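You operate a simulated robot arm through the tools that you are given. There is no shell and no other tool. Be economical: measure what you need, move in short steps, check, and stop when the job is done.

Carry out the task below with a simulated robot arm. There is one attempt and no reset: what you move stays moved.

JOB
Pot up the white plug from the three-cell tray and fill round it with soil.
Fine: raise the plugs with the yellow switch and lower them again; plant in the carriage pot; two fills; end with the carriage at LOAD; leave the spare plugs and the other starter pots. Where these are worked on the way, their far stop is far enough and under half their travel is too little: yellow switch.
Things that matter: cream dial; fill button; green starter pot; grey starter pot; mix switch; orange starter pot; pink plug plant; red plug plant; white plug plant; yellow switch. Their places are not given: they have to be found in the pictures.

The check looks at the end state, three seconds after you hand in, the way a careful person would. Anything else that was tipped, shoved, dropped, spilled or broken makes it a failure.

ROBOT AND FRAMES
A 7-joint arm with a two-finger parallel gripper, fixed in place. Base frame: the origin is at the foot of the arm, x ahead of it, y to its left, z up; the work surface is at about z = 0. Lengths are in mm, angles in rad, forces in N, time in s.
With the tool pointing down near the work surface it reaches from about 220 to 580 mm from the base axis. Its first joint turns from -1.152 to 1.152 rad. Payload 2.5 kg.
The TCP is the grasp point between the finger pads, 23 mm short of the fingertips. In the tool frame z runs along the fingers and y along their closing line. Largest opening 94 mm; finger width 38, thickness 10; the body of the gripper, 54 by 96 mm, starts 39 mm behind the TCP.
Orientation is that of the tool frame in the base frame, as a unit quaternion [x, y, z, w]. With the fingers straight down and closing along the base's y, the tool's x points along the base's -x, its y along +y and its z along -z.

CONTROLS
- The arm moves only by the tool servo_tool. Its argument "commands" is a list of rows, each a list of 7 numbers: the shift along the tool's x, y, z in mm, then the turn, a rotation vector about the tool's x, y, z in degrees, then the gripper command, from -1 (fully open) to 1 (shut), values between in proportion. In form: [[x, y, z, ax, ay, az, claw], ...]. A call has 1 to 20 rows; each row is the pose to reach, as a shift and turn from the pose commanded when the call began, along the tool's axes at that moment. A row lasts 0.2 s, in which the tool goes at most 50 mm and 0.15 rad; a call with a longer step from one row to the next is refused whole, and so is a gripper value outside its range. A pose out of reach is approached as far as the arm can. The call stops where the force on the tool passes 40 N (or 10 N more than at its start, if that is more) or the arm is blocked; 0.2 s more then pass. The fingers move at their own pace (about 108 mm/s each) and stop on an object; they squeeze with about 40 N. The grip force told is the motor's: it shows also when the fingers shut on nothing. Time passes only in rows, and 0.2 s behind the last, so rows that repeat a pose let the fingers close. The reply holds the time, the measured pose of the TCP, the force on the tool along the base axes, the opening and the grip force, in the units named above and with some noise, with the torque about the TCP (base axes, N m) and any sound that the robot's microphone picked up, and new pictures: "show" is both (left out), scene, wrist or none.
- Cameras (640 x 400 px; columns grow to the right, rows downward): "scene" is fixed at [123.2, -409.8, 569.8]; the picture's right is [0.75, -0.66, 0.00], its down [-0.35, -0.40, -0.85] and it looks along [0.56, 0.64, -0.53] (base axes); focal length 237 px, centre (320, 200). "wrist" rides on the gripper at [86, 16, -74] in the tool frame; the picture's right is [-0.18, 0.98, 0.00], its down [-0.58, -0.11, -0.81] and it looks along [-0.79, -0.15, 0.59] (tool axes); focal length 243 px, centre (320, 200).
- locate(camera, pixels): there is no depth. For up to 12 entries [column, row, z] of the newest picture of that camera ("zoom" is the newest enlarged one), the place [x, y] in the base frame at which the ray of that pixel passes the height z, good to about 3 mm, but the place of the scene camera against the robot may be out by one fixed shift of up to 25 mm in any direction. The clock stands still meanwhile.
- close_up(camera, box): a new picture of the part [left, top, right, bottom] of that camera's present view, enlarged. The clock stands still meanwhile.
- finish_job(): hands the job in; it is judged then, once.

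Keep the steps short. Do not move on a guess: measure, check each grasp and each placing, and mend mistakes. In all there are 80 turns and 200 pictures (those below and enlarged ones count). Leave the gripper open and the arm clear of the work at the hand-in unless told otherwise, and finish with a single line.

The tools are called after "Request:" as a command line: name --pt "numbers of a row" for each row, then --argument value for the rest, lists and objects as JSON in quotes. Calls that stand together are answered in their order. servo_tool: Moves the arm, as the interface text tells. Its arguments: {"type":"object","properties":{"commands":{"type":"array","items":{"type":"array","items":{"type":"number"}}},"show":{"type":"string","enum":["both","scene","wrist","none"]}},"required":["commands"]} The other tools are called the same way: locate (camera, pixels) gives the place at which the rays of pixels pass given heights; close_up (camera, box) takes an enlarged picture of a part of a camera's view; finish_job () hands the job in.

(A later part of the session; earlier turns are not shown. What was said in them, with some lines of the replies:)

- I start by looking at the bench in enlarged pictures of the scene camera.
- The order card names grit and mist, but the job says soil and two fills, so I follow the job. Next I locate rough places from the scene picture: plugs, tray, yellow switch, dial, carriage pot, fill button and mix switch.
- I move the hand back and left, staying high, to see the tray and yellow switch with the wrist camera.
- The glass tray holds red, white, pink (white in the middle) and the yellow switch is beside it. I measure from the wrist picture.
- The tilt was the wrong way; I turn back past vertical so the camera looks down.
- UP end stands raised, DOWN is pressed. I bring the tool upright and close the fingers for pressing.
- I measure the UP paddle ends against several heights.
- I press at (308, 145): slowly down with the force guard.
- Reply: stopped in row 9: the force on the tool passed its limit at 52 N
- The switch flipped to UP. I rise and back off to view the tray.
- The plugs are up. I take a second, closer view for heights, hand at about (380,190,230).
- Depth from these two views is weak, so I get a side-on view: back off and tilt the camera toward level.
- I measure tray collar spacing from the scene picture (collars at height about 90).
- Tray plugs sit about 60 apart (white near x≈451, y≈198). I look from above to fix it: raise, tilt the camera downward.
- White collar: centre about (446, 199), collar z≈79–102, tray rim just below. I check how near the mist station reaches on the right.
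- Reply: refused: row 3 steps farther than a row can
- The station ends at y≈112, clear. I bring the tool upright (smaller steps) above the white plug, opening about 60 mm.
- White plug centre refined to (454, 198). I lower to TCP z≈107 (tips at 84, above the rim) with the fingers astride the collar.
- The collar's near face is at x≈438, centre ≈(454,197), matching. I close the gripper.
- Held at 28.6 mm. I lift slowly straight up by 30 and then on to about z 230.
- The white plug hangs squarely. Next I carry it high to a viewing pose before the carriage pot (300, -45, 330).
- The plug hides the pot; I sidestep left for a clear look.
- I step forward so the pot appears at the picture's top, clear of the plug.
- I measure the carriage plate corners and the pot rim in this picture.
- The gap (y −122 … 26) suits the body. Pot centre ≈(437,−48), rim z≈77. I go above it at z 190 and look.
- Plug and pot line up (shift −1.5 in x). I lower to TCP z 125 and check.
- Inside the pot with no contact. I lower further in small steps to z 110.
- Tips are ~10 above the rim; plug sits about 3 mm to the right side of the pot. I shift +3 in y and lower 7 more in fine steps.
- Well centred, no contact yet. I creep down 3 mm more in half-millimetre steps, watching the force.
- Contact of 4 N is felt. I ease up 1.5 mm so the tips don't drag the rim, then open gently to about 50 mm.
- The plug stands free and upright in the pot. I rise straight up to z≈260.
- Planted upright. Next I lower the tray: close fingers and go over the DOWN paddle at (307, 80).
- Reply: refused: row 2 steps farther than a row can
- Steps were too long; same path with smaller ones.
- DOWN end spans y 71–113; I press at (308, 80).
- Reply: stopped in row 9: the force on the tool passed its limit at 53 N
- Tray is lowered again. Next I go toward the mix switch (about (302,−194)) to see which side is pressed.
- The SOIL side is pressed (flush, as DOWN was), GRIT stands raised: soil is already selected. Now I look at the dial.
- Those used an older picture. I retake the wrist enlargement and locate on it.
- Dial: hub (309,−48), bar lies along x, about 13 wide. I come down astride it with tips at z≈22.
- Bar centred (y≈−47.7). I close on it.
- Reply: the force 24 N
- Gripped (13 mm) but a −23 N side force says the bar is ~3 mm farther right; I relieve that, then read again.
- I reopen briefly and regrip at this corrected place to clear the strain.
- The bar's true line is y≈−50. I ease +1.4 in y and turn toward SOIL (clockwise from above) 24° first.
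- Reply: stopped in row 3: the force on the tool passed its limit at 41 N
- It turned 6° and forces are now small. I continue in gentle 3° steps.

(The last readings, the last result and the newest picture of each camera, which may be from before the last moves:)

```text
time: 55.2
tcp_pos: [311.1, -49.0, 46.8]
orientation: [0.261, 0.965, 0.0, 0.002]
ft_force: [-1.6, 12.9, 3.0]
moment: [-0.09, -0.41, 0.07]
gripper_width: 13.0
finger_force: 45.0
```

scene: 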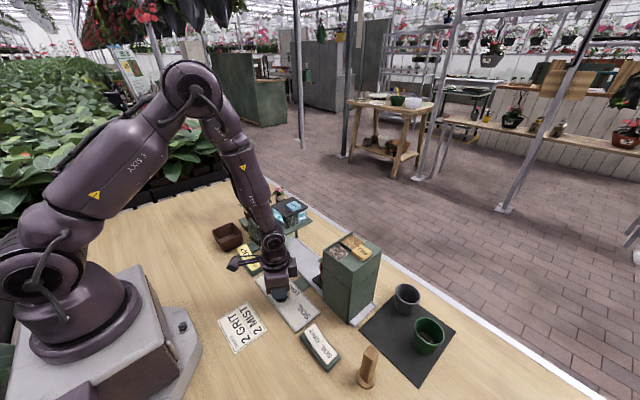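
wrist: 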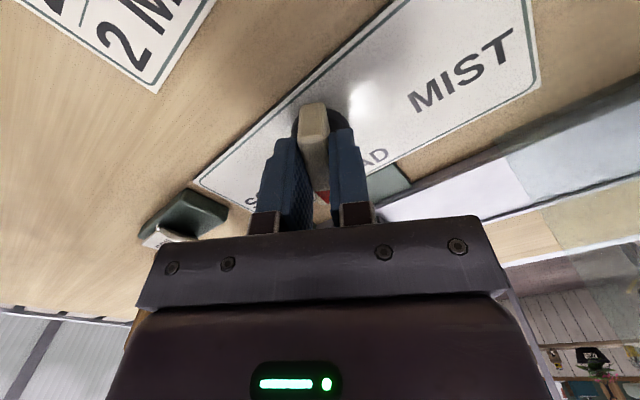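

30° turned and the pot has already moved toward the hopper. I continue.

Request:
servo_tool --pt "0 0 0 0 0 3 1" --pt "0 0 0 0 0 6 1" --pt "0 0 0 0 0 9 1" --pt "0 0 0 0 0 12 1" --pt "0 0 0 0 0 15 1" --pt "0 0 0 0 0 18 1" --pt "0 0 0 0 0 21 1" --pt "0 0 0 0 0 24 1"

Request:
close_up --camera "scene" --box '[240, 230, 390, 340]'

```text
time: 56.3
tcp_pos: [311.0, -48.0, 45.6]
orientation: [0.371, 0.929, 0.001, 0.001]
ft_force: [2.3, 1.6, -2.6]
moment: [-0.03, 0.55, -0.02]
gripper_width: 12.7
finger_force: 45.5
stopped in row 5: the force on the tool passed its limit at 40 N (the readings are from after the stop); the commanded pose is now the measured one
```

scene: 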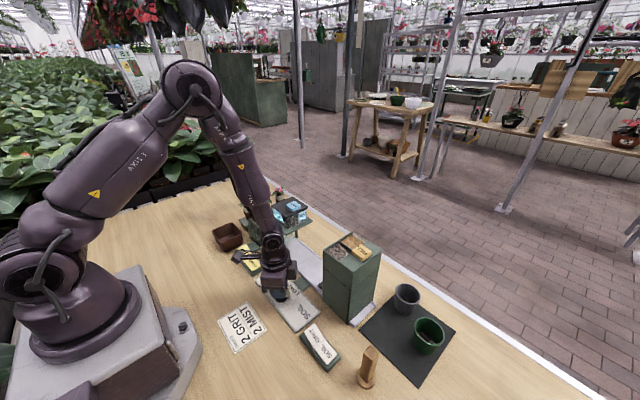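
wrist: 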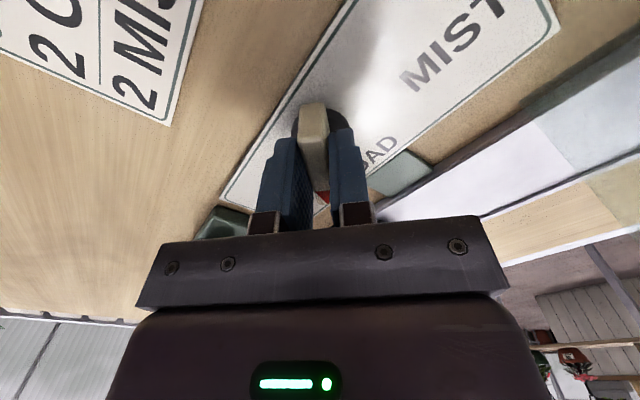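

```text
3.64 times, centred on (315, 285) of scene
```

zoom: 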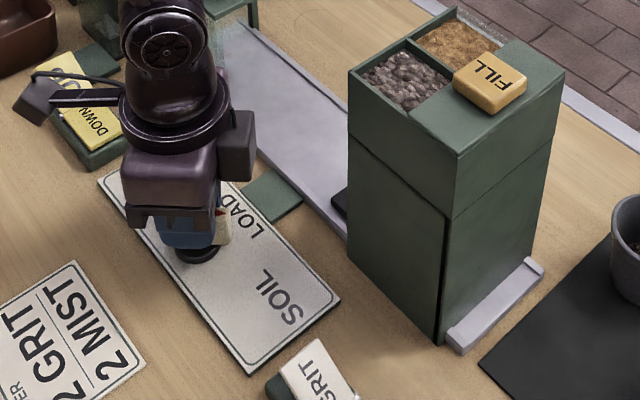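

44°: the carriage plate's corner still shows outside the hopper. I continue.

Request:
servo_tool --pt "0 0 0 0 0 3 1" --pt "0 0 0 0 0 6 1" --pt "0 0 0 0 0 9 1" --pt "0 0 0 0 0 12 1" --pt "0 0 0 0 0 15 1" --pt "0 0 0 0 0 18 1" --pt "0 0 0 0 0 21 1" --pt "0 0 0 0 0 24 1"

Request:
close_up --camera "scene" --box '[240, 230, 390, 340]'

```text
time: 58.1
tcp_pos: [309.8, -47.9, 44.3]
orientation: [0.555, 0.832, 0.001, 0.001]
ft_force: [4.2, 4.5, 7.3]
moment: [-0.35, -0.11, 2.29]
gripper_width: 17.8
finger_force: 45.0
```

scene: 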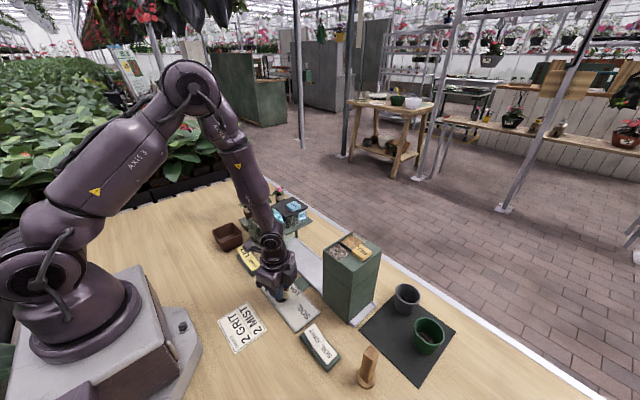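
wrist: 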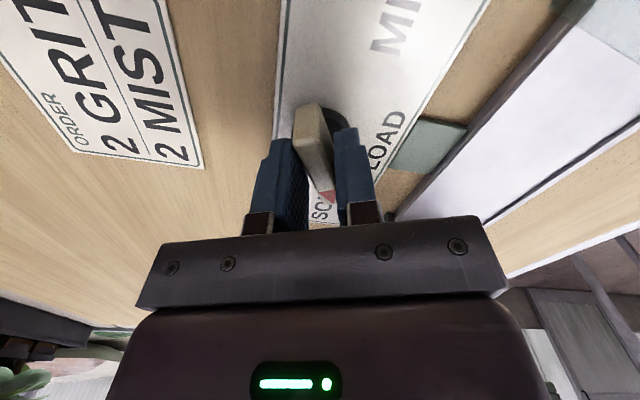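

```text
3.64 times, centred on (315, 285) of scene
```

zoom: 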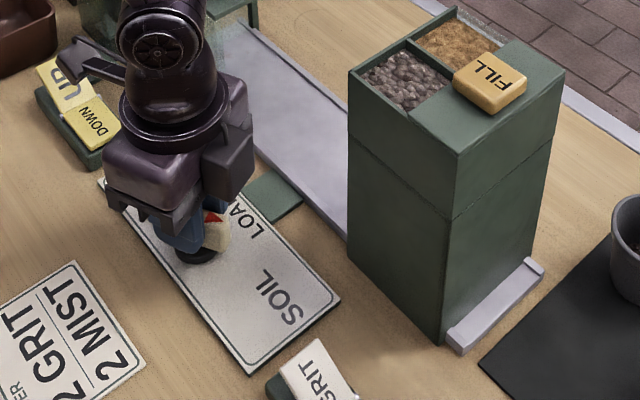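

The dial stopped (opening grew to 17.8, torque 2.3): its SOIL stop at about 60°. I turn the tool back 8° to take the strain off, open and lift.

Request:
servo_tool --pt "0 0 0 0 0 -3 1" --pt "0 0 0 0 0 -6 1" --pt "0 0 0 0 0 -6 0.6" --pt "0 0 0 0 0 -6 0.3" --pt "0 0 0 0 0 -6 0.1" --pt "0 0 -20 0 0 -6 0.1" --pt "0 0 -60 0 0 -6 0.1" --pt "0 0 -100 0 0 -6 0.1" --pt "0 0 -140 0 0 -6 0.1" --pt "0 0 -180 0 0 -6 0.1" --pt "0 0 -180 0 0 -6 0.1"

Request:
close_up --camera "scene" --box '[240, 230, 390, 340]'

Request:
close_up --camera "wrist" --box '[160, 0, 480, 200]'

```text
time: 60.5
tcp_pos: [308.7, -47.2, 227.8]
orientation: [0.512, 0.859, 0.001, 0.002]
ft_force: [-0.1, 0.1, -0.2]
moment: [-0.03, 0.02, 0.0]
gripper_width: 42.4
finger_force: 0.1
```

scene: 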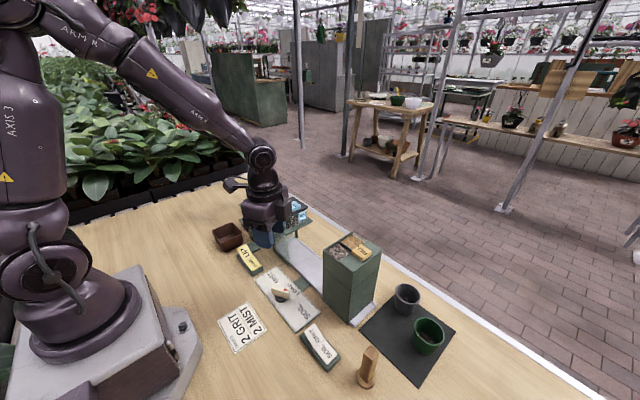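
wrist: 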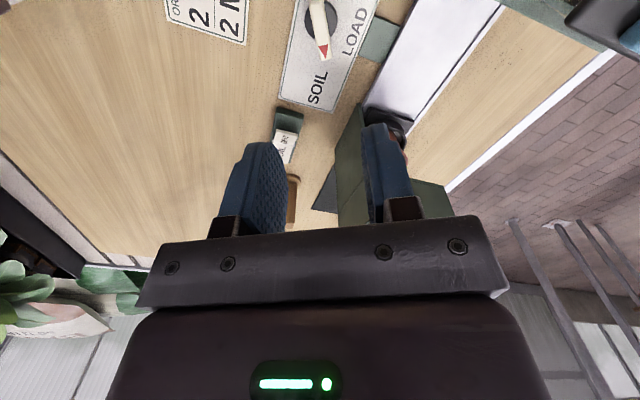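

```text
3.64 times, centred on (315, 285) of scene
```

zoom: 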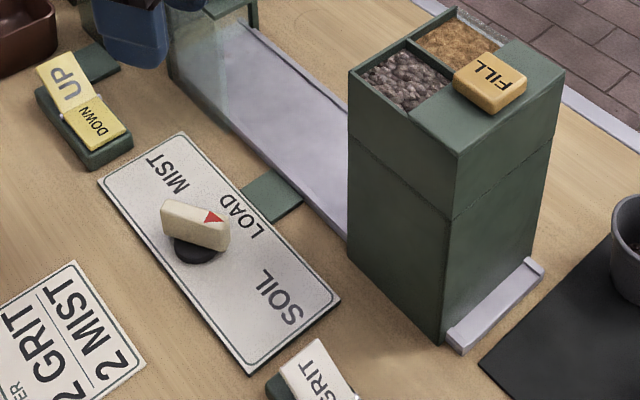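

```text
2.00 times, centred on (320, 100) of wrist
```

zoom: 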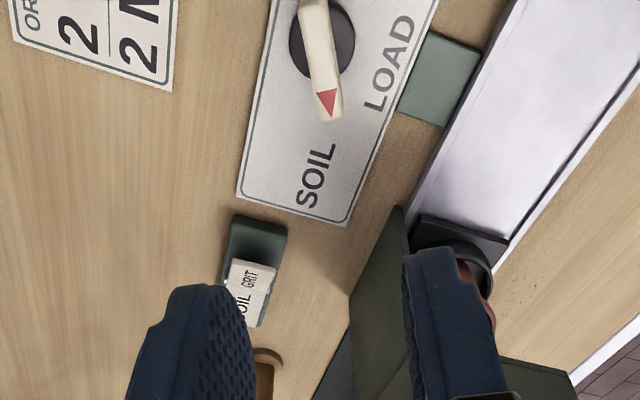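

The dial points to SOIL. I measure how far the carriage went in (visible plate edge at the hopper mouth).

Request:
close_up --camera "wrist" --box '[340, 80, 460, 180]'

Request:
locate --camera "wrist" --pixels '[[371, 105, 15], [414, 119, 15], [362, 104, 60], [345, 145, 60], [338, 209, 165], [444, 185, 165]]'

```text
4.00 times, centred on (400, 130) of wrist
```

zoom: 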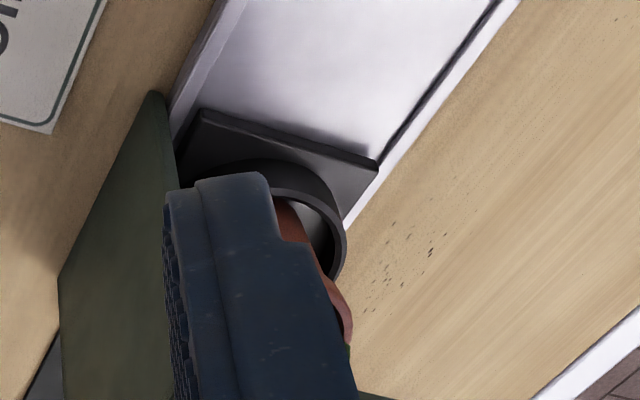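

```text
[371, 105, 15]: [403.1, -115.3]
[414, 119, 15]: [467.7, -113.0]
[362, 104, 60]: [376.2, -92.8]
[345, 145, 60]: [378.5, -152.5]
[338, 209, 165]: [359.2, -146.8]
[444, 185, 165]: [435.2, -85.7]
```

The plate stands at y≈−155. I want to see into the hopper mouth to be sure pot and plant sit free, so I move the camera opposite the mouth.

Request:
servo_tool --pt "-15 26 15 0 0 0 -0.5" --pt "-30 52 40 0 0 0 -1" --pt "-46 78 60 0 0 0 -1" --pt "-46 78 70 0 0 0 -1" --pt "-46 78 70 0 0 0 -1"

Request:
close_up --camera "wrist" --box '[220, 40, 440, 240]'

```text
time: 61.7
tcp_pos: [399.4, -51.9, 156.4]
orientation: [0.512, 0.859, 0.001, 0.002]
ft_force: [0.5, 0.1, -0.2]
moment: [0.01, 0.01, 0.01]
gripper_width: 94.1
finger_force: 0.0
```

scene: 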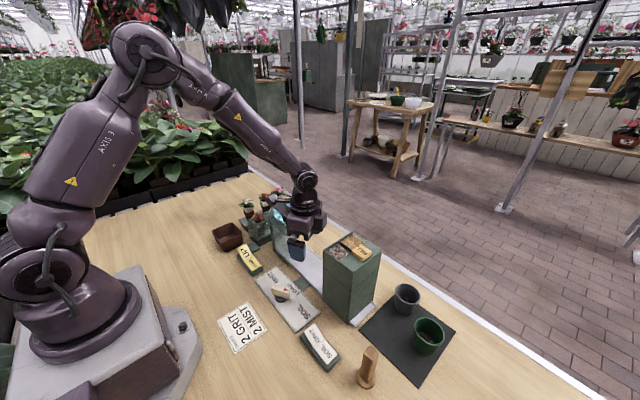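
wrist: 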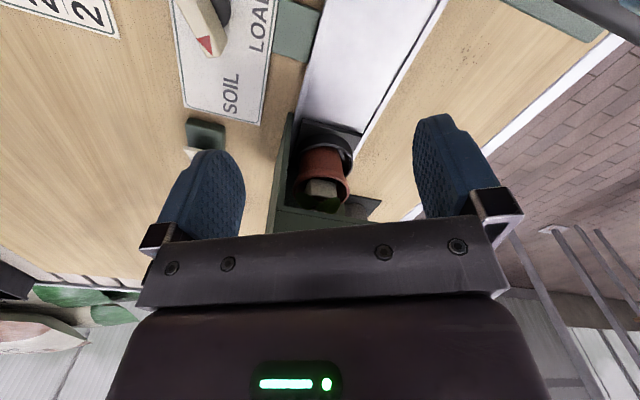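

```text
2.00 times, centred on (330, 140) of wrist
```

zoom: 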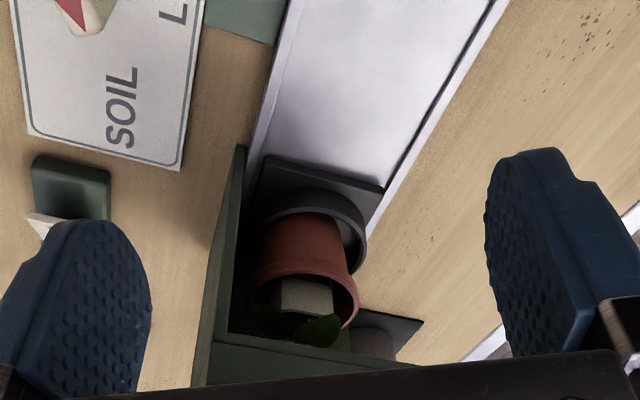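

The plug stands upright in the hopper. I check the hopper edge position, and whether the dial really is at its end.

Request:
locate --camera "zoom" --pixels '[[242, 150, 5], [262, 157, 15], [385, 187, 15], [422, 320, 0], [228, 335, 120], [415, 365, 120]]'

Request:
close_up --camera "scene" --box '[255, 265, 315, 330]'

```text
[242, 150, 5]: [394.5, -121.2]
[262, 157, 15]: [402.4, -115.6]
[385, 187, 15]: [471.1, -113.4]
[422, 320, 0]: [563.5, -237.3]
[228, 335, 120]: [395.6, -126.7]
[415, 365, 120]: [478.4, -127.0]
```

```text
6.15 times, centred on (285, 298) of scene
```

zoom: 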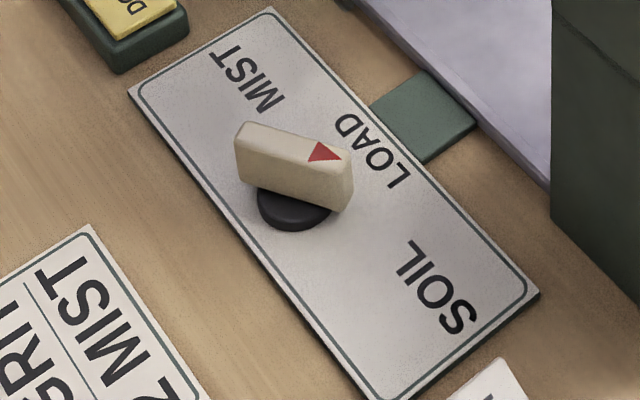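

Dial at about 57–60°, where it stopped hard. Next I rise, square the tool, and view the hopper top to find the fill button.

Request:
servo_tool --pt "0 0 -40 0 0 -8 -1" --pt "0 0 -80 0 0 -16 -1" --pt "0 0 -120 0 0 -24 0" --pt "-8 -11 -154 0 0 -32 1" --pt "-24 -34 -154 0 0 -40 1" --pt "-40 -57 -154 0 0 -48 1" --pt "-55 -78 -154 0 0 -56 1" --pt "-62.9 -89.8 -154 0 0 -61.6 1" --pt "-62.9 -89.8 -154 0 0 -61.6 1"

Request:
close_up --camera "wrist" --box '[160, 0, 480, 200]'

```text
time: 63.7
tcp_pos: [350.6, -151.8, 309.0]
orientation: [-0.001, 1.0, 0.0, 0.001]
ft_force: [0.5, 0.4, 0.7]
moment: [0.0, 0.0, -0.01]
gripper_width: 0.0
finger_force: 40.0
```

scene: 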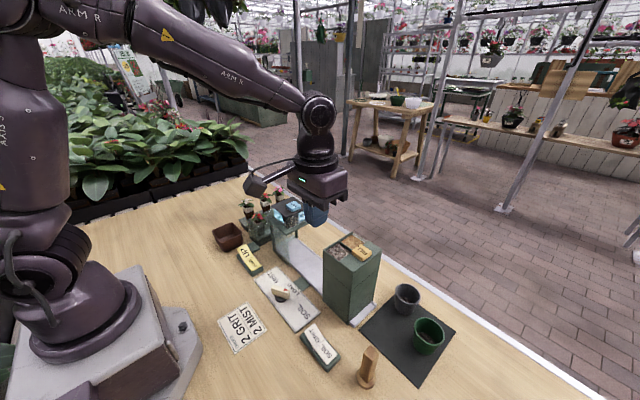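
wrist: 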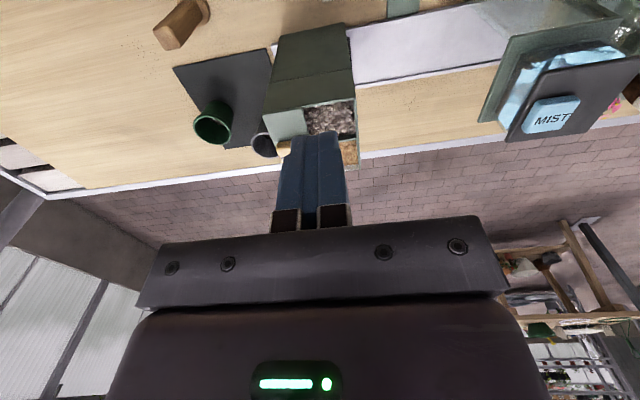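

```text
2.00 times, centred on (320, 100) of wrist
```

zoom: 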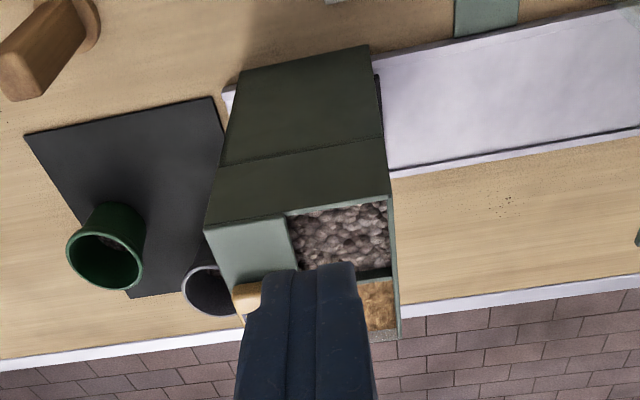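

Request:
locate --camera "zoom" --pixels '[[240, 72, 0], [370, 45, 0], [204, 230, 165], [388, 195, 165], [204, 230, 175], [388, 195, 175]]'

Request:
servo_tool --pt "0 40 0 0 0 0 1" --pt "-10 70 0 0 0 0 1" --pt "-10 70 0 0 0 0 1" --show "wrist"

Request:
close_up --camera "wrist" --box '[140, 40, 380, 190]'

```text
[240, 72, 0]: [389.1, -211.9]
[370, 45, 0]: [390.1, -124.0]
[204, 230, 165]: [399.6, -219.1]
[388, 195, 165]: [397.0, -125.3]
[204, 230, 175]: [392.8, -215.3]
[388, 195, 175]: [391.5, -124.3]
```

```text
time: 64.5
tcp_pos: [359.9, -80.5, 309.1]
orientation: [0.0, 1.0, 0.001, 0.002]
ft_force: [0.9, 0.2, 0.9]
moment: [0.03, -0.01, -0.02]
gripper_width: 0.1
finger_force: 40.0
```

wrist: 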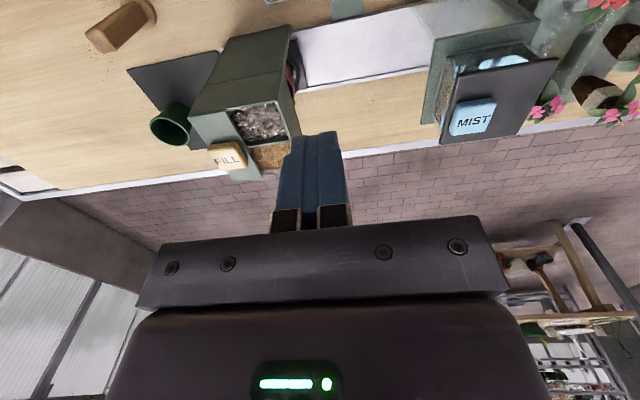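

```text
2.67 times, centred on (260, 115) of wrist
```

zoom: 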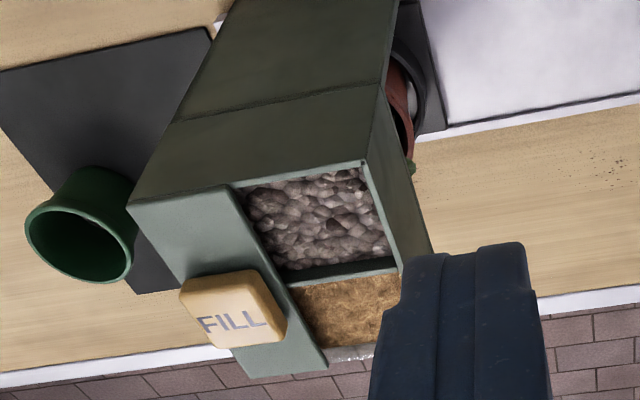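

The hopper spans y −212…−124 (centre −168), but the carriage is at −155: about 13 mm short. So the dial must go further. I return to the dial with the tool turned 59°.

Request:
servo_tool --pt "15 9 20 0 0 8 1" --pt "30 18 40 0 0 16 0.5" --pt "45 28 65 0 0 24 0.1" --pt "50.4 31 105 0 0 32 0.1" --pt "50.4 31 140 0 0 40 0.1" --pt "50.4 31 165 0 0 48 0.1" --pt "50.4 31 180 0 0 56 0.1" --pt "50.4 31 190 0 0 59 0.1" --pt "50.4 31 190 0 0 59 0.1" --show "wrist"

Request:
close_up --camera "wrist" --box '[220, 0, 420, 160]'

```text
time: 66.5
tcp_pos: [311.4, -48.6, 118.9]
orientation: [0.492, 0.87, 0.001, 0.002]
ft_force: [-0.1, 0.0, 0.1]
moment: [0.01, 0.01, -0.02]
gripper_width: 42.0
finger_force: 0.0
```

wrist: 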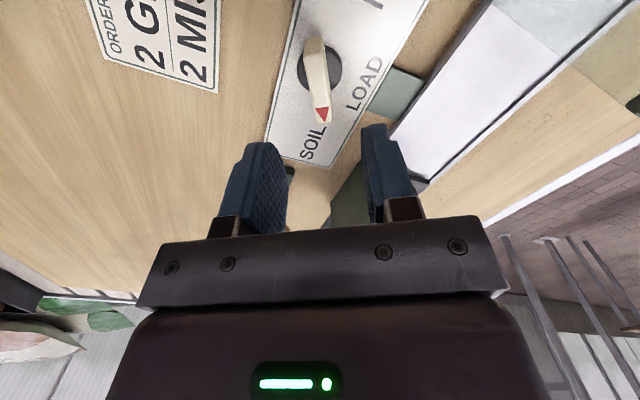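

```text
2.50 times, centred on (320, 80) of wrist
```

zoom: 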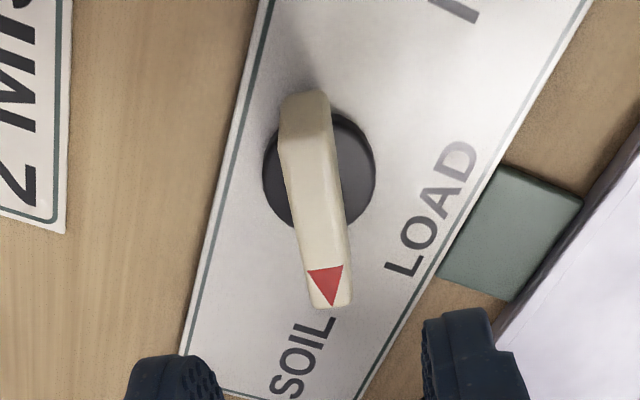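

Request:
locate --camera "zoom" --pixels '[[319, 170, 12], [306, 97, 38], [336, 300, 38], [307, 180, 38], [302, 357, 2], [430, 205, 2]]'

```text
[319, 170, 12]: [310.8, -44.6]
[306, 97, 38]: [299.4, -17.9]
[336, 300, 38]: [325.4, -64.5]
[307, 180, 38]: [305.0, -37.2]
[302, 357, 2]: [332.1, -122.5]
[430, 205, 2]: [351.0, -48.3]
```

The bar is at −61°, matching the tool. I lower and regrip.

Request:
servo_tool --pt "0 0 35 0 0 0 0.1" --pt "0 0 60 0 0 0 0.1" --pt "0 0 73 0 0 0 0.1" --pt "0 0 73 0 0 0 0.5" --pt "0 0 73 0 0 0 0.8" --pt "0 0 73 0 0 0 1" --pt "0 0 73 0 0 0 1" --show "none"

Request:
servo_tool --pt "0 0 0 0 0 2 1" --pt "0 0 0 0 0 4 1" --pt "0 0 0 0 0 6 1" --pt "0 0 0 0 0 8 1" --pt "0 0 0 0 0 10 1" --pt "0 0 0 0 0 12 1"

Request:
close_up --camera "wrist" --box '[220, 60, 420, 240]'

```text
time: 68.1
tcp_pos: [311.0, -48.6, 46.5]
orientation: [0.492, 0.87, 0.001, 0.002]
ft_force: [6.1, -1.2, -12.9]
moment: [-0.16, 0.18, -0.07]
gripper_width: 12.6
finger_force: 44.8
```

```text
time: 69.5
tcp_pos: [310.7, -48.8, 46.3]
orientation: [0.579, 0.815, 0.002, 0.0]
ft_force: [-0.7, 4.2, 9.2]
moment: [0.43, 0.48, 2.3]
gripper_width: 19.9
finger_force: 44.8
```

scene: 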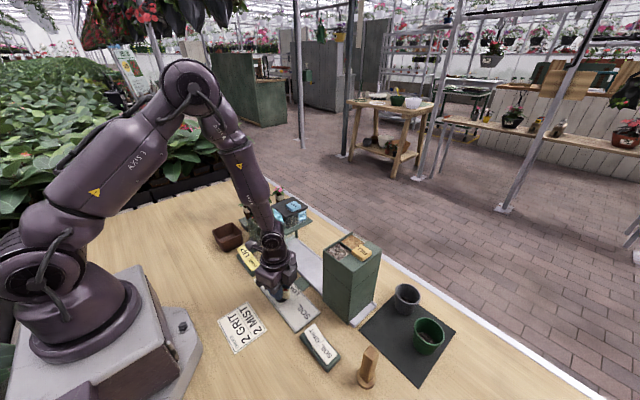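
wrist: 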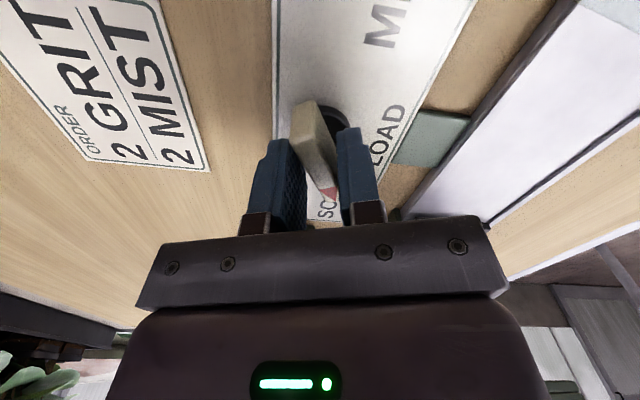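

```text
2.22 times, centred on (320, 150) of wrist
```

zoom: 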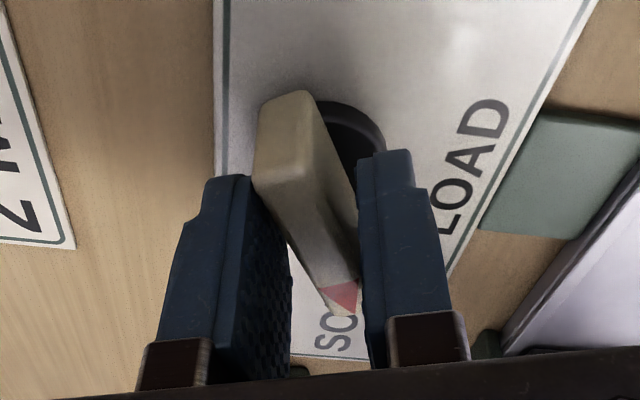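

The dial will not go past 60°: that is its end stop. I release, rise a little, and look into the hopper from low down to see whether the carriage is seated or held up.

Request:
servo_tool --pt "0 0 0 0 0 -4 1" --pt "0 0 0 0 0 -9 1" --pt "0 0 0 0 0 -9 0.6" --pt "0 0 0 0 0 -9 0.3" --pt "0 0 0 0 0 -9 0.1" --pt "0 0 -25 0 0 -9 0" --pt "0 0 -65 0 0 -15 -0.5" --pt "0 0 -65 0 0 -20.8 -1" --pt "0 0 -65 0 0 -20.8 -1" --show "none"

Request:
servo_tool --pt "-9 18 0 0 -7 0 -1" --pt "-18 36 0 0 -14 0 -1" --pt "-18 36 0 0 -20 0 -1" --pt "-18 36 0 0 -20 0 -1" --show "wrist"

Request:
close_up --camera "wrist" --box '[230, 60, 430, 230]'

```text
time: 71.5
tcp_pos: [309.9, -48.0, 110.9]
orientation: [0.423, 0.906, 0.001, 0.002]
ft_force: [-0.9, 0.2, -0.2]
moment: [-0.03, 0.01, 0.04]
gripper_width: 94.1
finger_force: 0.2
```

```text
time: 72.5
tcp_pos: [349.9, -40.1, 111.6]
orientation: [0.418, 0.891, -0.073, 0.16]
ft_force: [-0.8, -1.0, -0.2]
moment: [0.03, 0.02, 0.01]
gripper_width: 94.0
finger_force: 0.0
```

wrist: 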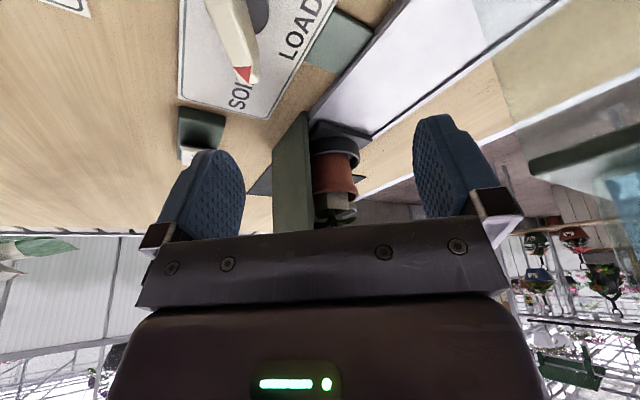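

```text
2.35 times, centred on (330, 145) of wrist
```

zoom: 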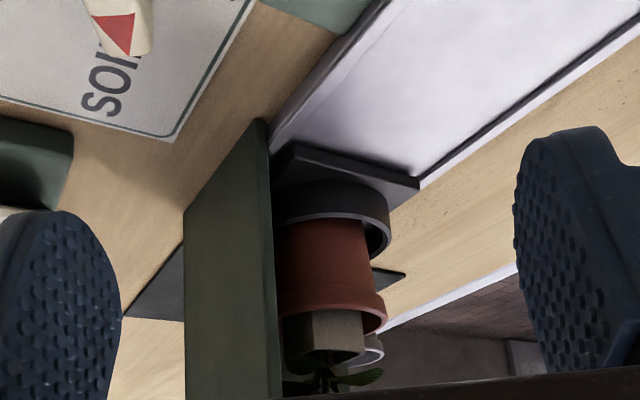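

I remeasure the plate's mouth-side edge in this picture, plus pot axis.

Request:
locate --camera "zoom" --pixels '[[295, 143, 15], [417, 180, 15], [295, 143, 10], [417, 180, 10], [268, 155, 0], [280, 310, 77], [388, 315, 77], [262, 120, 0]]'

Request:
close_up --camera "wrist" --box '[300, 110, 380, 235]'

```text
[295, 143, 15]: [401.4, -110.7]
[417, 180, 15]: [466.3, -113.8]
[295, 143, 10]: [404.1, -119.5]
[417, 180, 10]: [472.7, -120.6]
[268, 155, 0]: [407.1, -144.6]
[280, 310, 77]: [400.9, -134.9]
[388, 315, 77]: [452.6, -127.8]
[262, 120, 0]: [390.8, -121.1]
```

```text
3.20 times, centred on (340, 172) of wrist
```

zoom: 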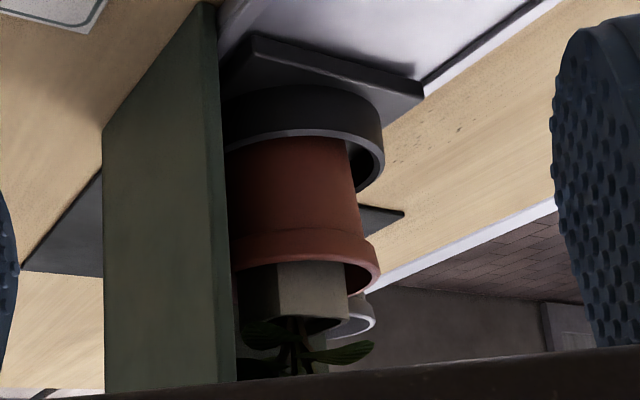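

The dial is at its stop and pot and plug stand upright inside, so I accept this as SOIL. The fill button is near (437,−197), top ≈188. I rise, square up, and go above it with closed fingers.

Request:
servo_tool --pt "-15 0 -42 0 5 0 0" --pt "-31 0 -85 0 11 0 1" --pt "-46 0 -127 0 17 0 1" --pt "-61.6 0 -169 0 20 0 1" --pt "-61.6 0 -169 0 20 0 1" --show "none"

Request:
servo_tool --pt "-25 -5 0 0 0 -8 1" --pt "-50 -10 0 0 0 -16 1" --pt "-75 -15 0 0 0 -24 1" --pt "-100 -20 0 0 0 -32 1" --pt "-125 -25 10 0 0 -40 1" --pt "-150 -30 20 0 0 -47 1" --pt "-176 -34.3 30 0 0 -50 1" --pt "-176 -34.3 45 0 0 -50 1" --pt "-176 -34.3 45 0 0 -50 1"

Request:
close_up --camera "wrist" --box '[200, 0, 440, 180]'

Request:
close_up --camera "scene" --box '[290, 170, 410, 280]'

```text
time: 73.7
tcp_pos: [351.2, -40.6, 292.0]
orientation: [0.424, 0.906, 0.001, 0.001]
ft_force: [-0.5, -0.9, 0.1]
moment: [-0.03, -0.02, -0.01]
gripper_width: 0.0
finger_force: 39.9
```

```text
time: 75.7
tcp_pos: [437.1, -195.9, 246.8]
orientation: [0.002, 1.0, 0.0, 0.002]
ft_force: [0.3, -0.5, -0.7]
moment: [0.02, 0.01, 0.0]
gripper_width: 0.0
finger_force: 39.7
```

scene: 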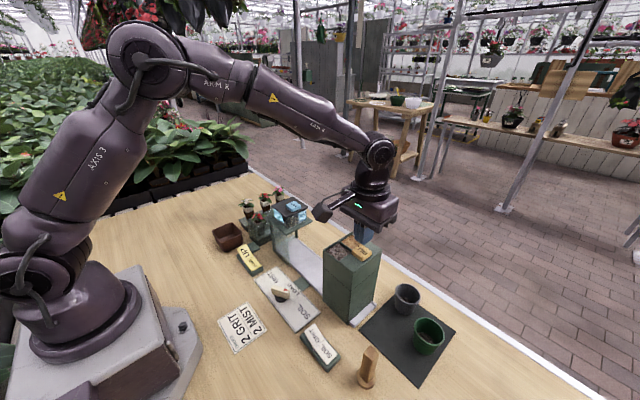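
wrist: 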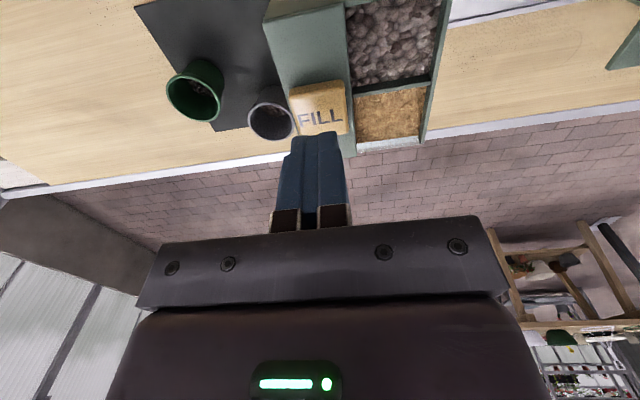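

```text
2.22 times, centred on (320, 90) of wrist
```

zoom: 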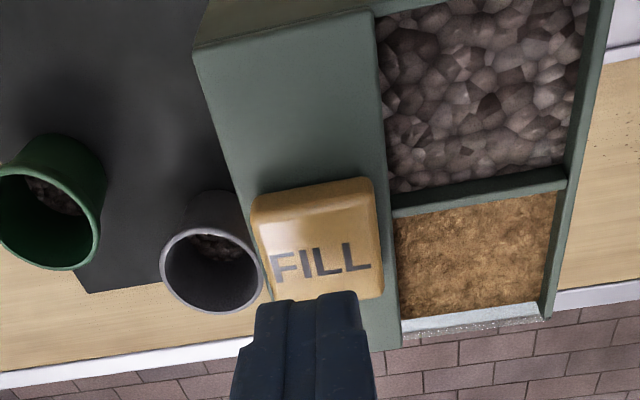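

```text
3.64 times, centred on (350, 225) of scene
```

zoom: 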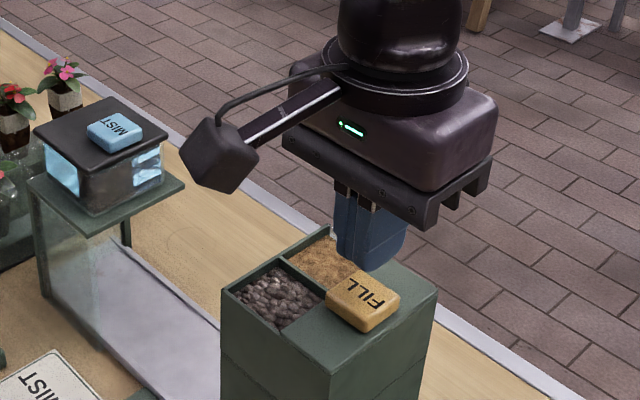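

Button centre ≈(431,−195), top ≈195. I press once with small steps and come straight up.

Request:
servo_tool --pt "6 1 14 0 0 0 1" --pt "6 1 21 0 0 0 1" --pt "6 1 25 0 0 0 1" --pt "6 1 28 0 0 0 1" --pt "6 1 31 0 0 0 1" --pt "6 1 34 0 0 0 1" --pt "6 1 36 0 0 0 1" --pt "6 1 38 0 0 0 1" --pt "6 1 40 0 0 0 1" --pt "6 1 42 0 0 0 1"

```text
time: 77.9
tcp_pos: [431.6, -196.1, 210.2]
orientation: [0.002, 1.0, -0.002, 0.006]
ft_force: [-3.0, 2.7, 21.8]
moment: [0.11, 0.3, -0.02]
gripper_width: 0.0
finger_force: 39.7
heard: click
stopped in row 10: the force on the tool passed its limit at 42 N (the readings are from after the stop); the commanded pose is now the measured one
```

scene: 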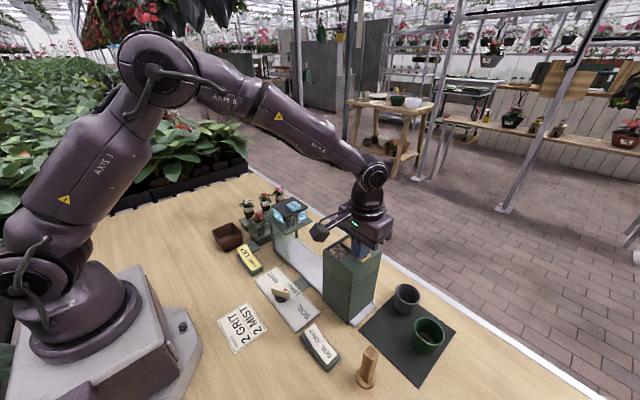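
wrist: 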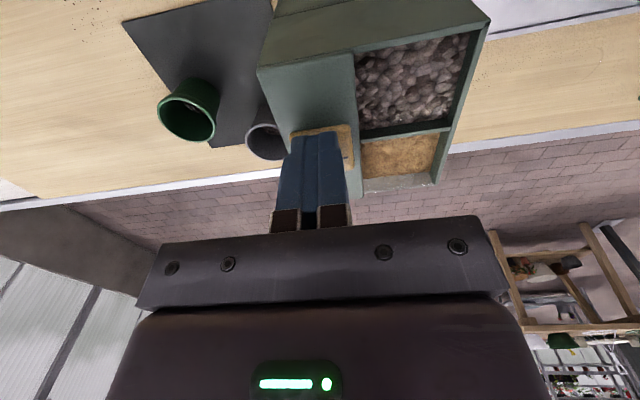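

A click: first fill given. I lift off and go to the mouth-side viewpoint to inspect what fell.

Request:
servo_tool --pt "0 0 -35 0 0 0 1" --pt "0 10 -70 0 0 8 1" --pt "6 45 -75 0 0 16 0" --pt "14 85 -75 0 0 24 -1" --pt "22 120 -70 0 0 32 -1" --pt "32 144 -40 0 0 40 -1" --pt "32 144 -5 0 0 48 -1" --pt "32 144 30 0 0 56 -1" --pt "32 144 50 0 0 60 -1" --pt "32 144 50 0 0 60 -1" --show "wrist"

Request:
close_up --camera "wrist" --box '[270, 100, 400, 230]'

```text
time: 80.1
tcp_pos: [398.3, -50.6, 156.7]
orientation: [0.502, 0.865, 0.002, 0.003]
ft_force: [-0.1, -0.9, 0.4]
moment: [-0.04, 0.01, 0.01]
gripper_width: 94.1
finger_force: 0.0
```

wrist: 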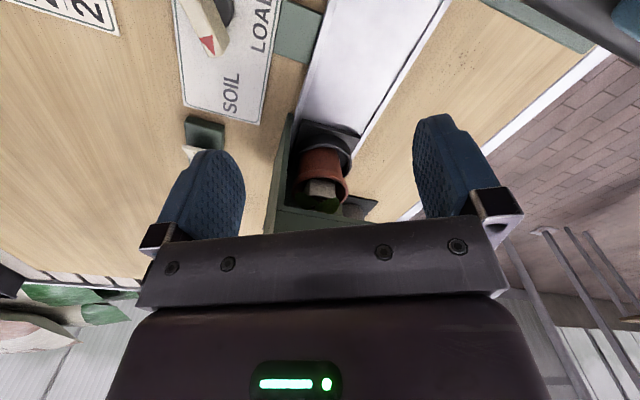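

```text
3.08 times, centred on (335, 165) of wrist
```

zoom: 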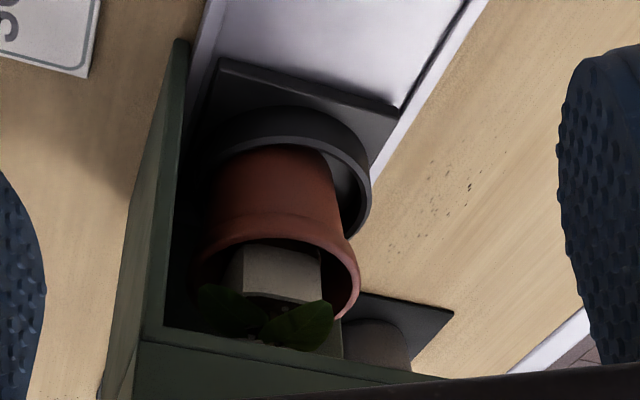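

No spill, pot steady (the soil level is hidden in shadow). I return for the second press.

Request:
servo_tool --pt "0 0 -40 0 0 -8 0" --pt "0 0 -80 0 0 -16 1" --pt "-15 -5 -120 0 0 -24 1" --pt "-50 -15 -125 0 0 -32 1" --pt "-85 -26 -125 0 0 -40 1" --pt "-118 -36 -125 0 0 -48 1" --pt "-141.4 -43.9 -120 0 0 -56 1" --pt "-141.4 -43.9 -90 0 0 -60 1" --pt "-141.4 -43.9 -80 0 0 -60 1" --pt "-141.4 -43.9 -80 0 0 -60 1" --show "wrist"

```text
time: 82.3
tcp_pos: [430.4, -193.7, 238.1]
orientation: [0.0, 1.0, 0.0, 0.004]
ft_force: [-0.2, 0.6, -0.3]
moment: [0.0, 0.02, -0.02]
gripper_width: 0.0
finger_force: 39.9
```

wrist: 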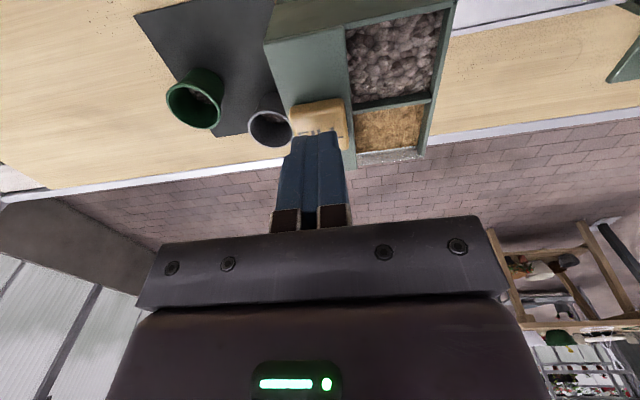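

Again over the button; second press.

Request:
servo_tool --pt "0 -1 6 0 0 0 1" --pt "0 -1 12 0 0 0 1" --pt "0 -1 16 0 0 0 1" --pt "0 -1 19 0 0 0 1" --pt "0 -1 22 0 0 0 1" --pt "0 -1 25 0 0 0 1" --pt "0 -1 27 0 0 0 1" --pt "0 -1 29 0 0 0 1" --pt "0 -1 31 0 0 0 1" --pt "0 -1 33 0 0 0 1" --pt "0 -1 35 0 0 0 1" --show "none"

```text
time: 84.5
tcp_pos: [433.5, -197.4, 210.4]
orientation: [0.001, 1.0, -0.001, 0.006]
ft_force: [-3.8, 1.0, 21.6]
moment: [0.07, 0.28, -0.01]
gripper_width: 0.0
finger_force: 40.2
heard: click
stopped in row 10: the force on the tool passed its limit at 42 N (the readings are from after the stop); the commanded pose is now the measured one
5 turns are left
```

Second click: two fills given. Five turns remain, so I combine: lift, travel to the dial with the tool turned 60°, lower and grip the bar.

Request:
servo_tool --pt "0 0 -35 0 0 0 1" --pt "0 0 -70 0 0 0 1" --pt "28 35 -70 0 0 8 1" --pt "56 70 -70 0 0 16 1" --pt "84 105 -60 0 0 24 0.5" --pt "110 135 -40 0 0 32 0.1" --pt "123 149 -10 0 0 40 0.1" --pt "123 149 35 0 0 47 0.1" --pt "123 149 80 0 0 53 0.1" --pt "123 149 120 0 0 57 0.1" --pt "123 149 145 0 0 60 0.1" --pt "123 149 158 0 0 60 0.1" --pt "123 149 164 0 0 60 0.1" --pt "123 149 164 0 0 60 0.1" --pt "123 149 164 0 0 60 0.5" --pt "123 149 164 0 0 60 0.8" --pt "123 149 164 0 0 60 1" --pt "123 149 164 0 0 60 1"

```text
time: 88.3
tcp_pos: [310.6, -47.5, 41.9]
orientation: [0.501, 0.865, 0.003, 0.004]
ft_force: [13.1, 4.2, -14.9]
moment: [-0.11, 0.75, 0.2]
gripper_width: 13.1
finger_force: 44.9
4 turns are left
```

scene: 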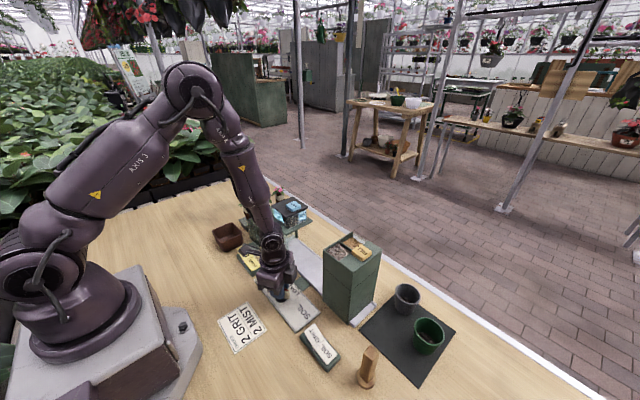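
wrist: 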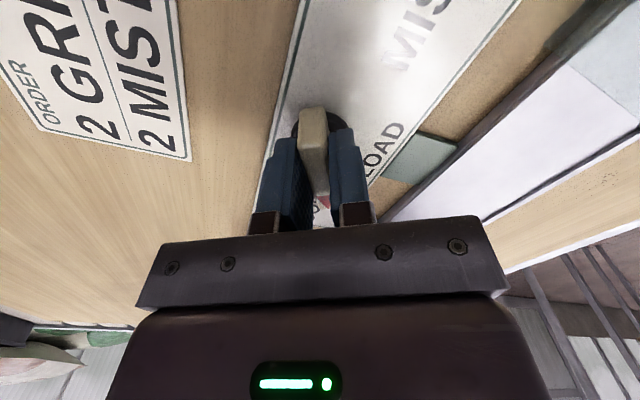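

Gripped at 13.1 mm. I turn back toward LOAD in two halves of 30°, easing the centre, then look.

Request:
servo_tool --pt "-0.2 0.8 -0.5 0 0 -1 1" --pt "-0.2 0.7 -0.5 0 0 -4 1" --pt "-0.2 0.6 -0.5 0 0 -7 1" --pt "-0.3 0.4 -0.5 0 0 -10 1" --pt "-0.3 0.2 -0.5 0 0 -13 1" --pt "-0.4 0 -0.5 0 0 -16 1" --pt "-0.4 -0.2 -0.5 0 0 -19 1" --pt "-0.5 -0.4 -0.5 0 0 -22 1" --pt "-0.5 -0.6 -0.5 0 0 -25 1" --pt "-0.5 -0.8 -0.5 0 0 -28 1" --pt "-0.5 -0.8 -0.5 0 0 -30 1" --show "none"

Request:
servo_tool --pt "0 0 0 0 0 -2 1" --pt "0 -0.1 0 0 0 -5 1" --pt "0 -0.2 0 0 0 -8 1" --pt "0 -0.3 0 0 0 -11 1" --pt "0 -0.4 0 0 0 -14 1" --pt "0 -0.5 0 0 0 -17 1" --pt "0 -0.6 0 0 0 -20 1" --pt "0 -0.7 0 0 0 -23 1" --pt "0 -0.8 0 0 0 -26 1" --pt "0 -0.8 0 0 0 -28 1" --pt "0 -0.8 0 0 0 -30 1" --pt "0 -0.8 0 0 0 -30 1"

Request:
close_up --camera "scene" --box '[260, 210, 380, 310]'

```text
time: 90.7
tcp_pos: [309.8, -48.3, 42.6]
orientation: [0.259, 0.966, 0.001, 0.003]
ft_force: [11.1, 1.6, -36.6]
moment: [-0.27, 0.62, -0.01]
gripper_width: 12.8
finger_force: 45.3
```

```text
time: 93.3
tcp_pos: [309.0, -49.8, 41.7]
orientation: [0.003, 1.0, 0.0, 0.002]
ft_force: [-4.7, -11.6, -31.6]
moment: [-0.02, -1.05, -0.04]
gripper_width: 12.8
finger_force: 44.9
```

scene: 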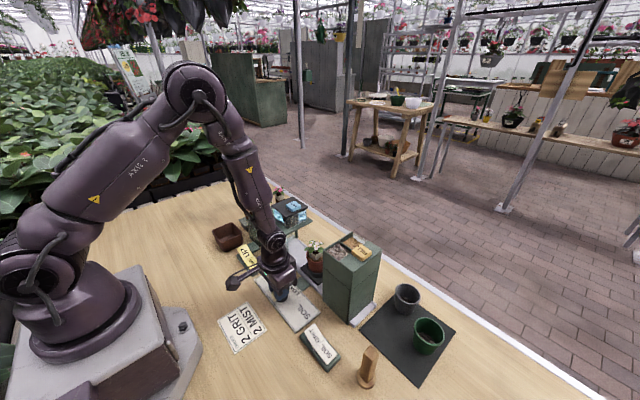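
wrist: 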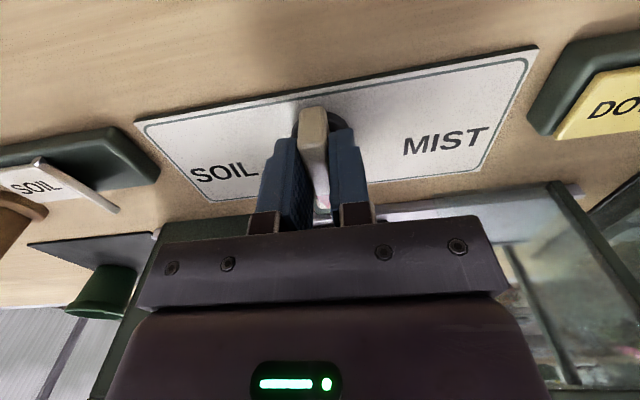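

```text
4.00 times, centred on (320, 260) of scene
3 turns are left
```

zoom: 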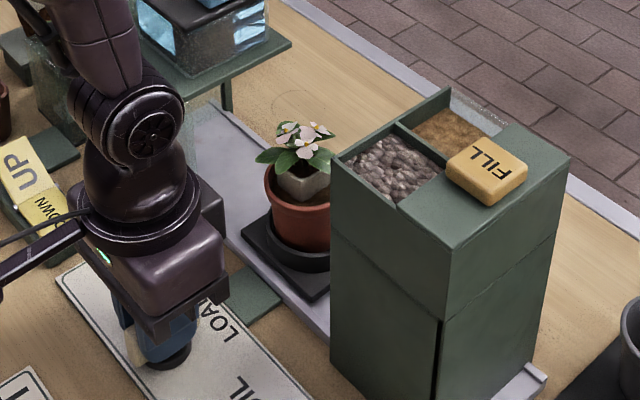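

The carriage is back at LOAD with the pot upright. I open, lift straight up and look at the pot from above.

Request:
servo_tool --pt "0 0 0 0 0 0 0.7" --pt "0 0 0 0 0 0 0.3" --pt "0 0 0 0 0 0 0.1" --pt "0 0 -20 0 0 0 0.1" --pt "0 0 -60 0 0 0 0.0" --pt "0 0 -105 0 0 0 -0.5" --pt "0 0 -150 0 0 0 -1" --pt "0 0 -195 0 0 0 -1" --pt "0 0 -240 0 0 0 -1" --pt "-30 0 -275 0 0 0 -1" --pt "-60 0 -280 0 0 0 -1" --pt "-60 0 -280 0 0 0 -1"

Request:
close_up --camera "wrist" --box '[260, 0, 400, 110]'

Request:
close_up --camera "scene" --box '[290, 220, 350, 280]'

Request:
close_up --camera "scene" --box '[220, 180, 360, 310]'

```text
time: 95.9
tcp_pos: [367.6, -50.2, 325.0]
orientation: [0.003, 1.0, 0.0, 0.003]
ft_force: [0.4, 1.1, -0.1]
moment: [0.0, 0.01, 0.04]
gripper_width: 93.9
finger_force: 0.1
```

scene: 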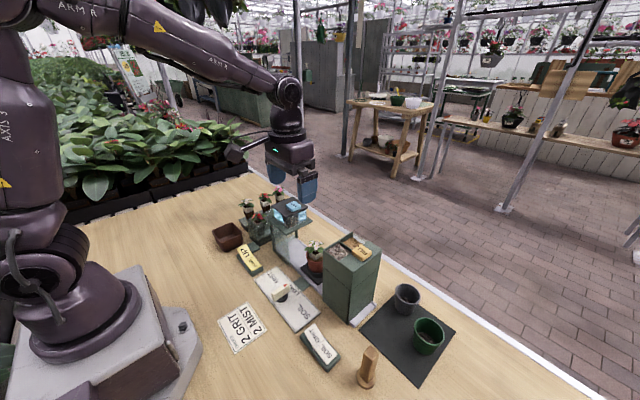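
wrist: 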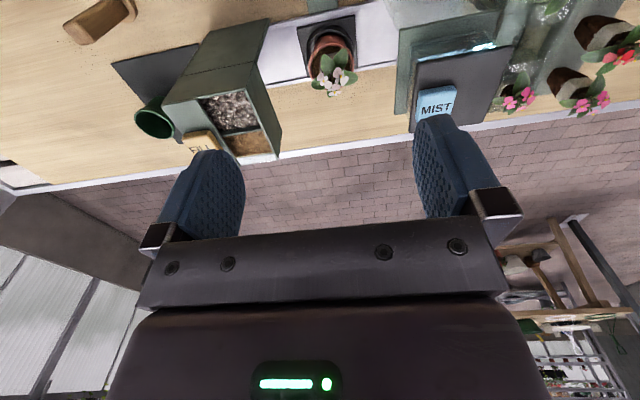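

```text
3.64 times, centred on (330, 55) of wrist
```

zoom: 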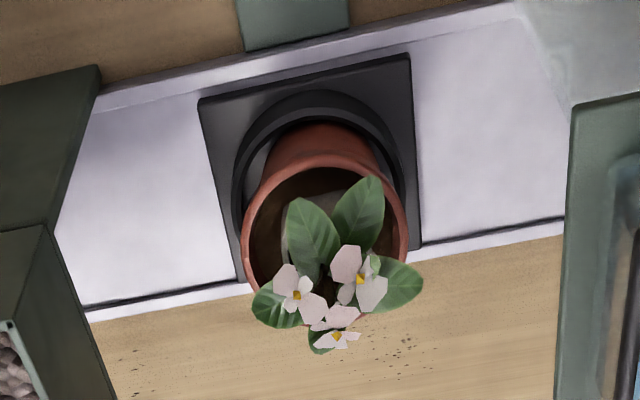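

```text
6.67 times, centred on (320, 250) of scene
```

zoom: 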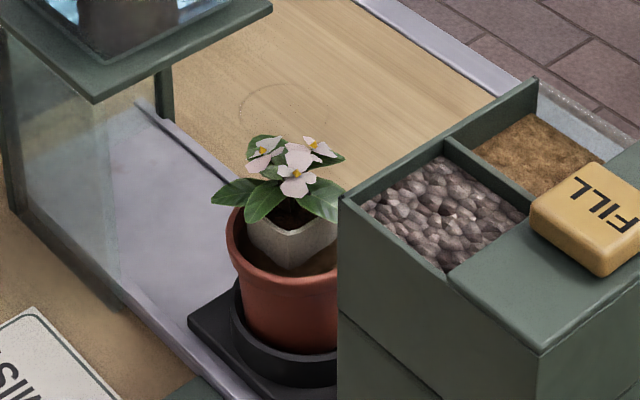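

```text
3.08 times, centred on (290, 245) of scene
2 turns are left
```

zoom: 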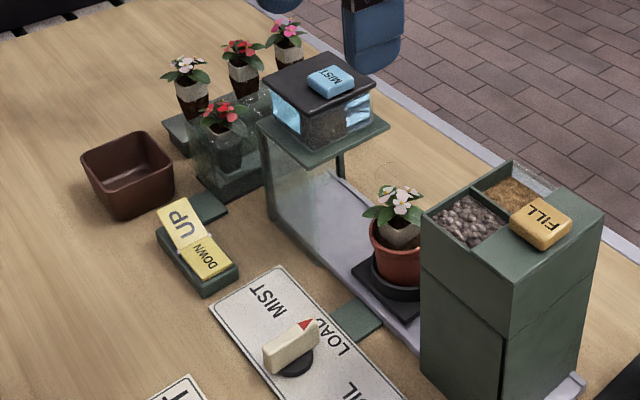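

Brown soil lies round the plug, and the soil bin has dropped while the grit bin has not. The carriage is at LOAD, the tray is down, nothing is spilled and the gripper is open and clear, so I hand in.

Request:
finish_job

```text
The job is handed in.
```

The white plug is potted in the carriage pot with two soil fills, the tray plugs are lowered again, the carriage is back at LOAD, and the job is handed in.
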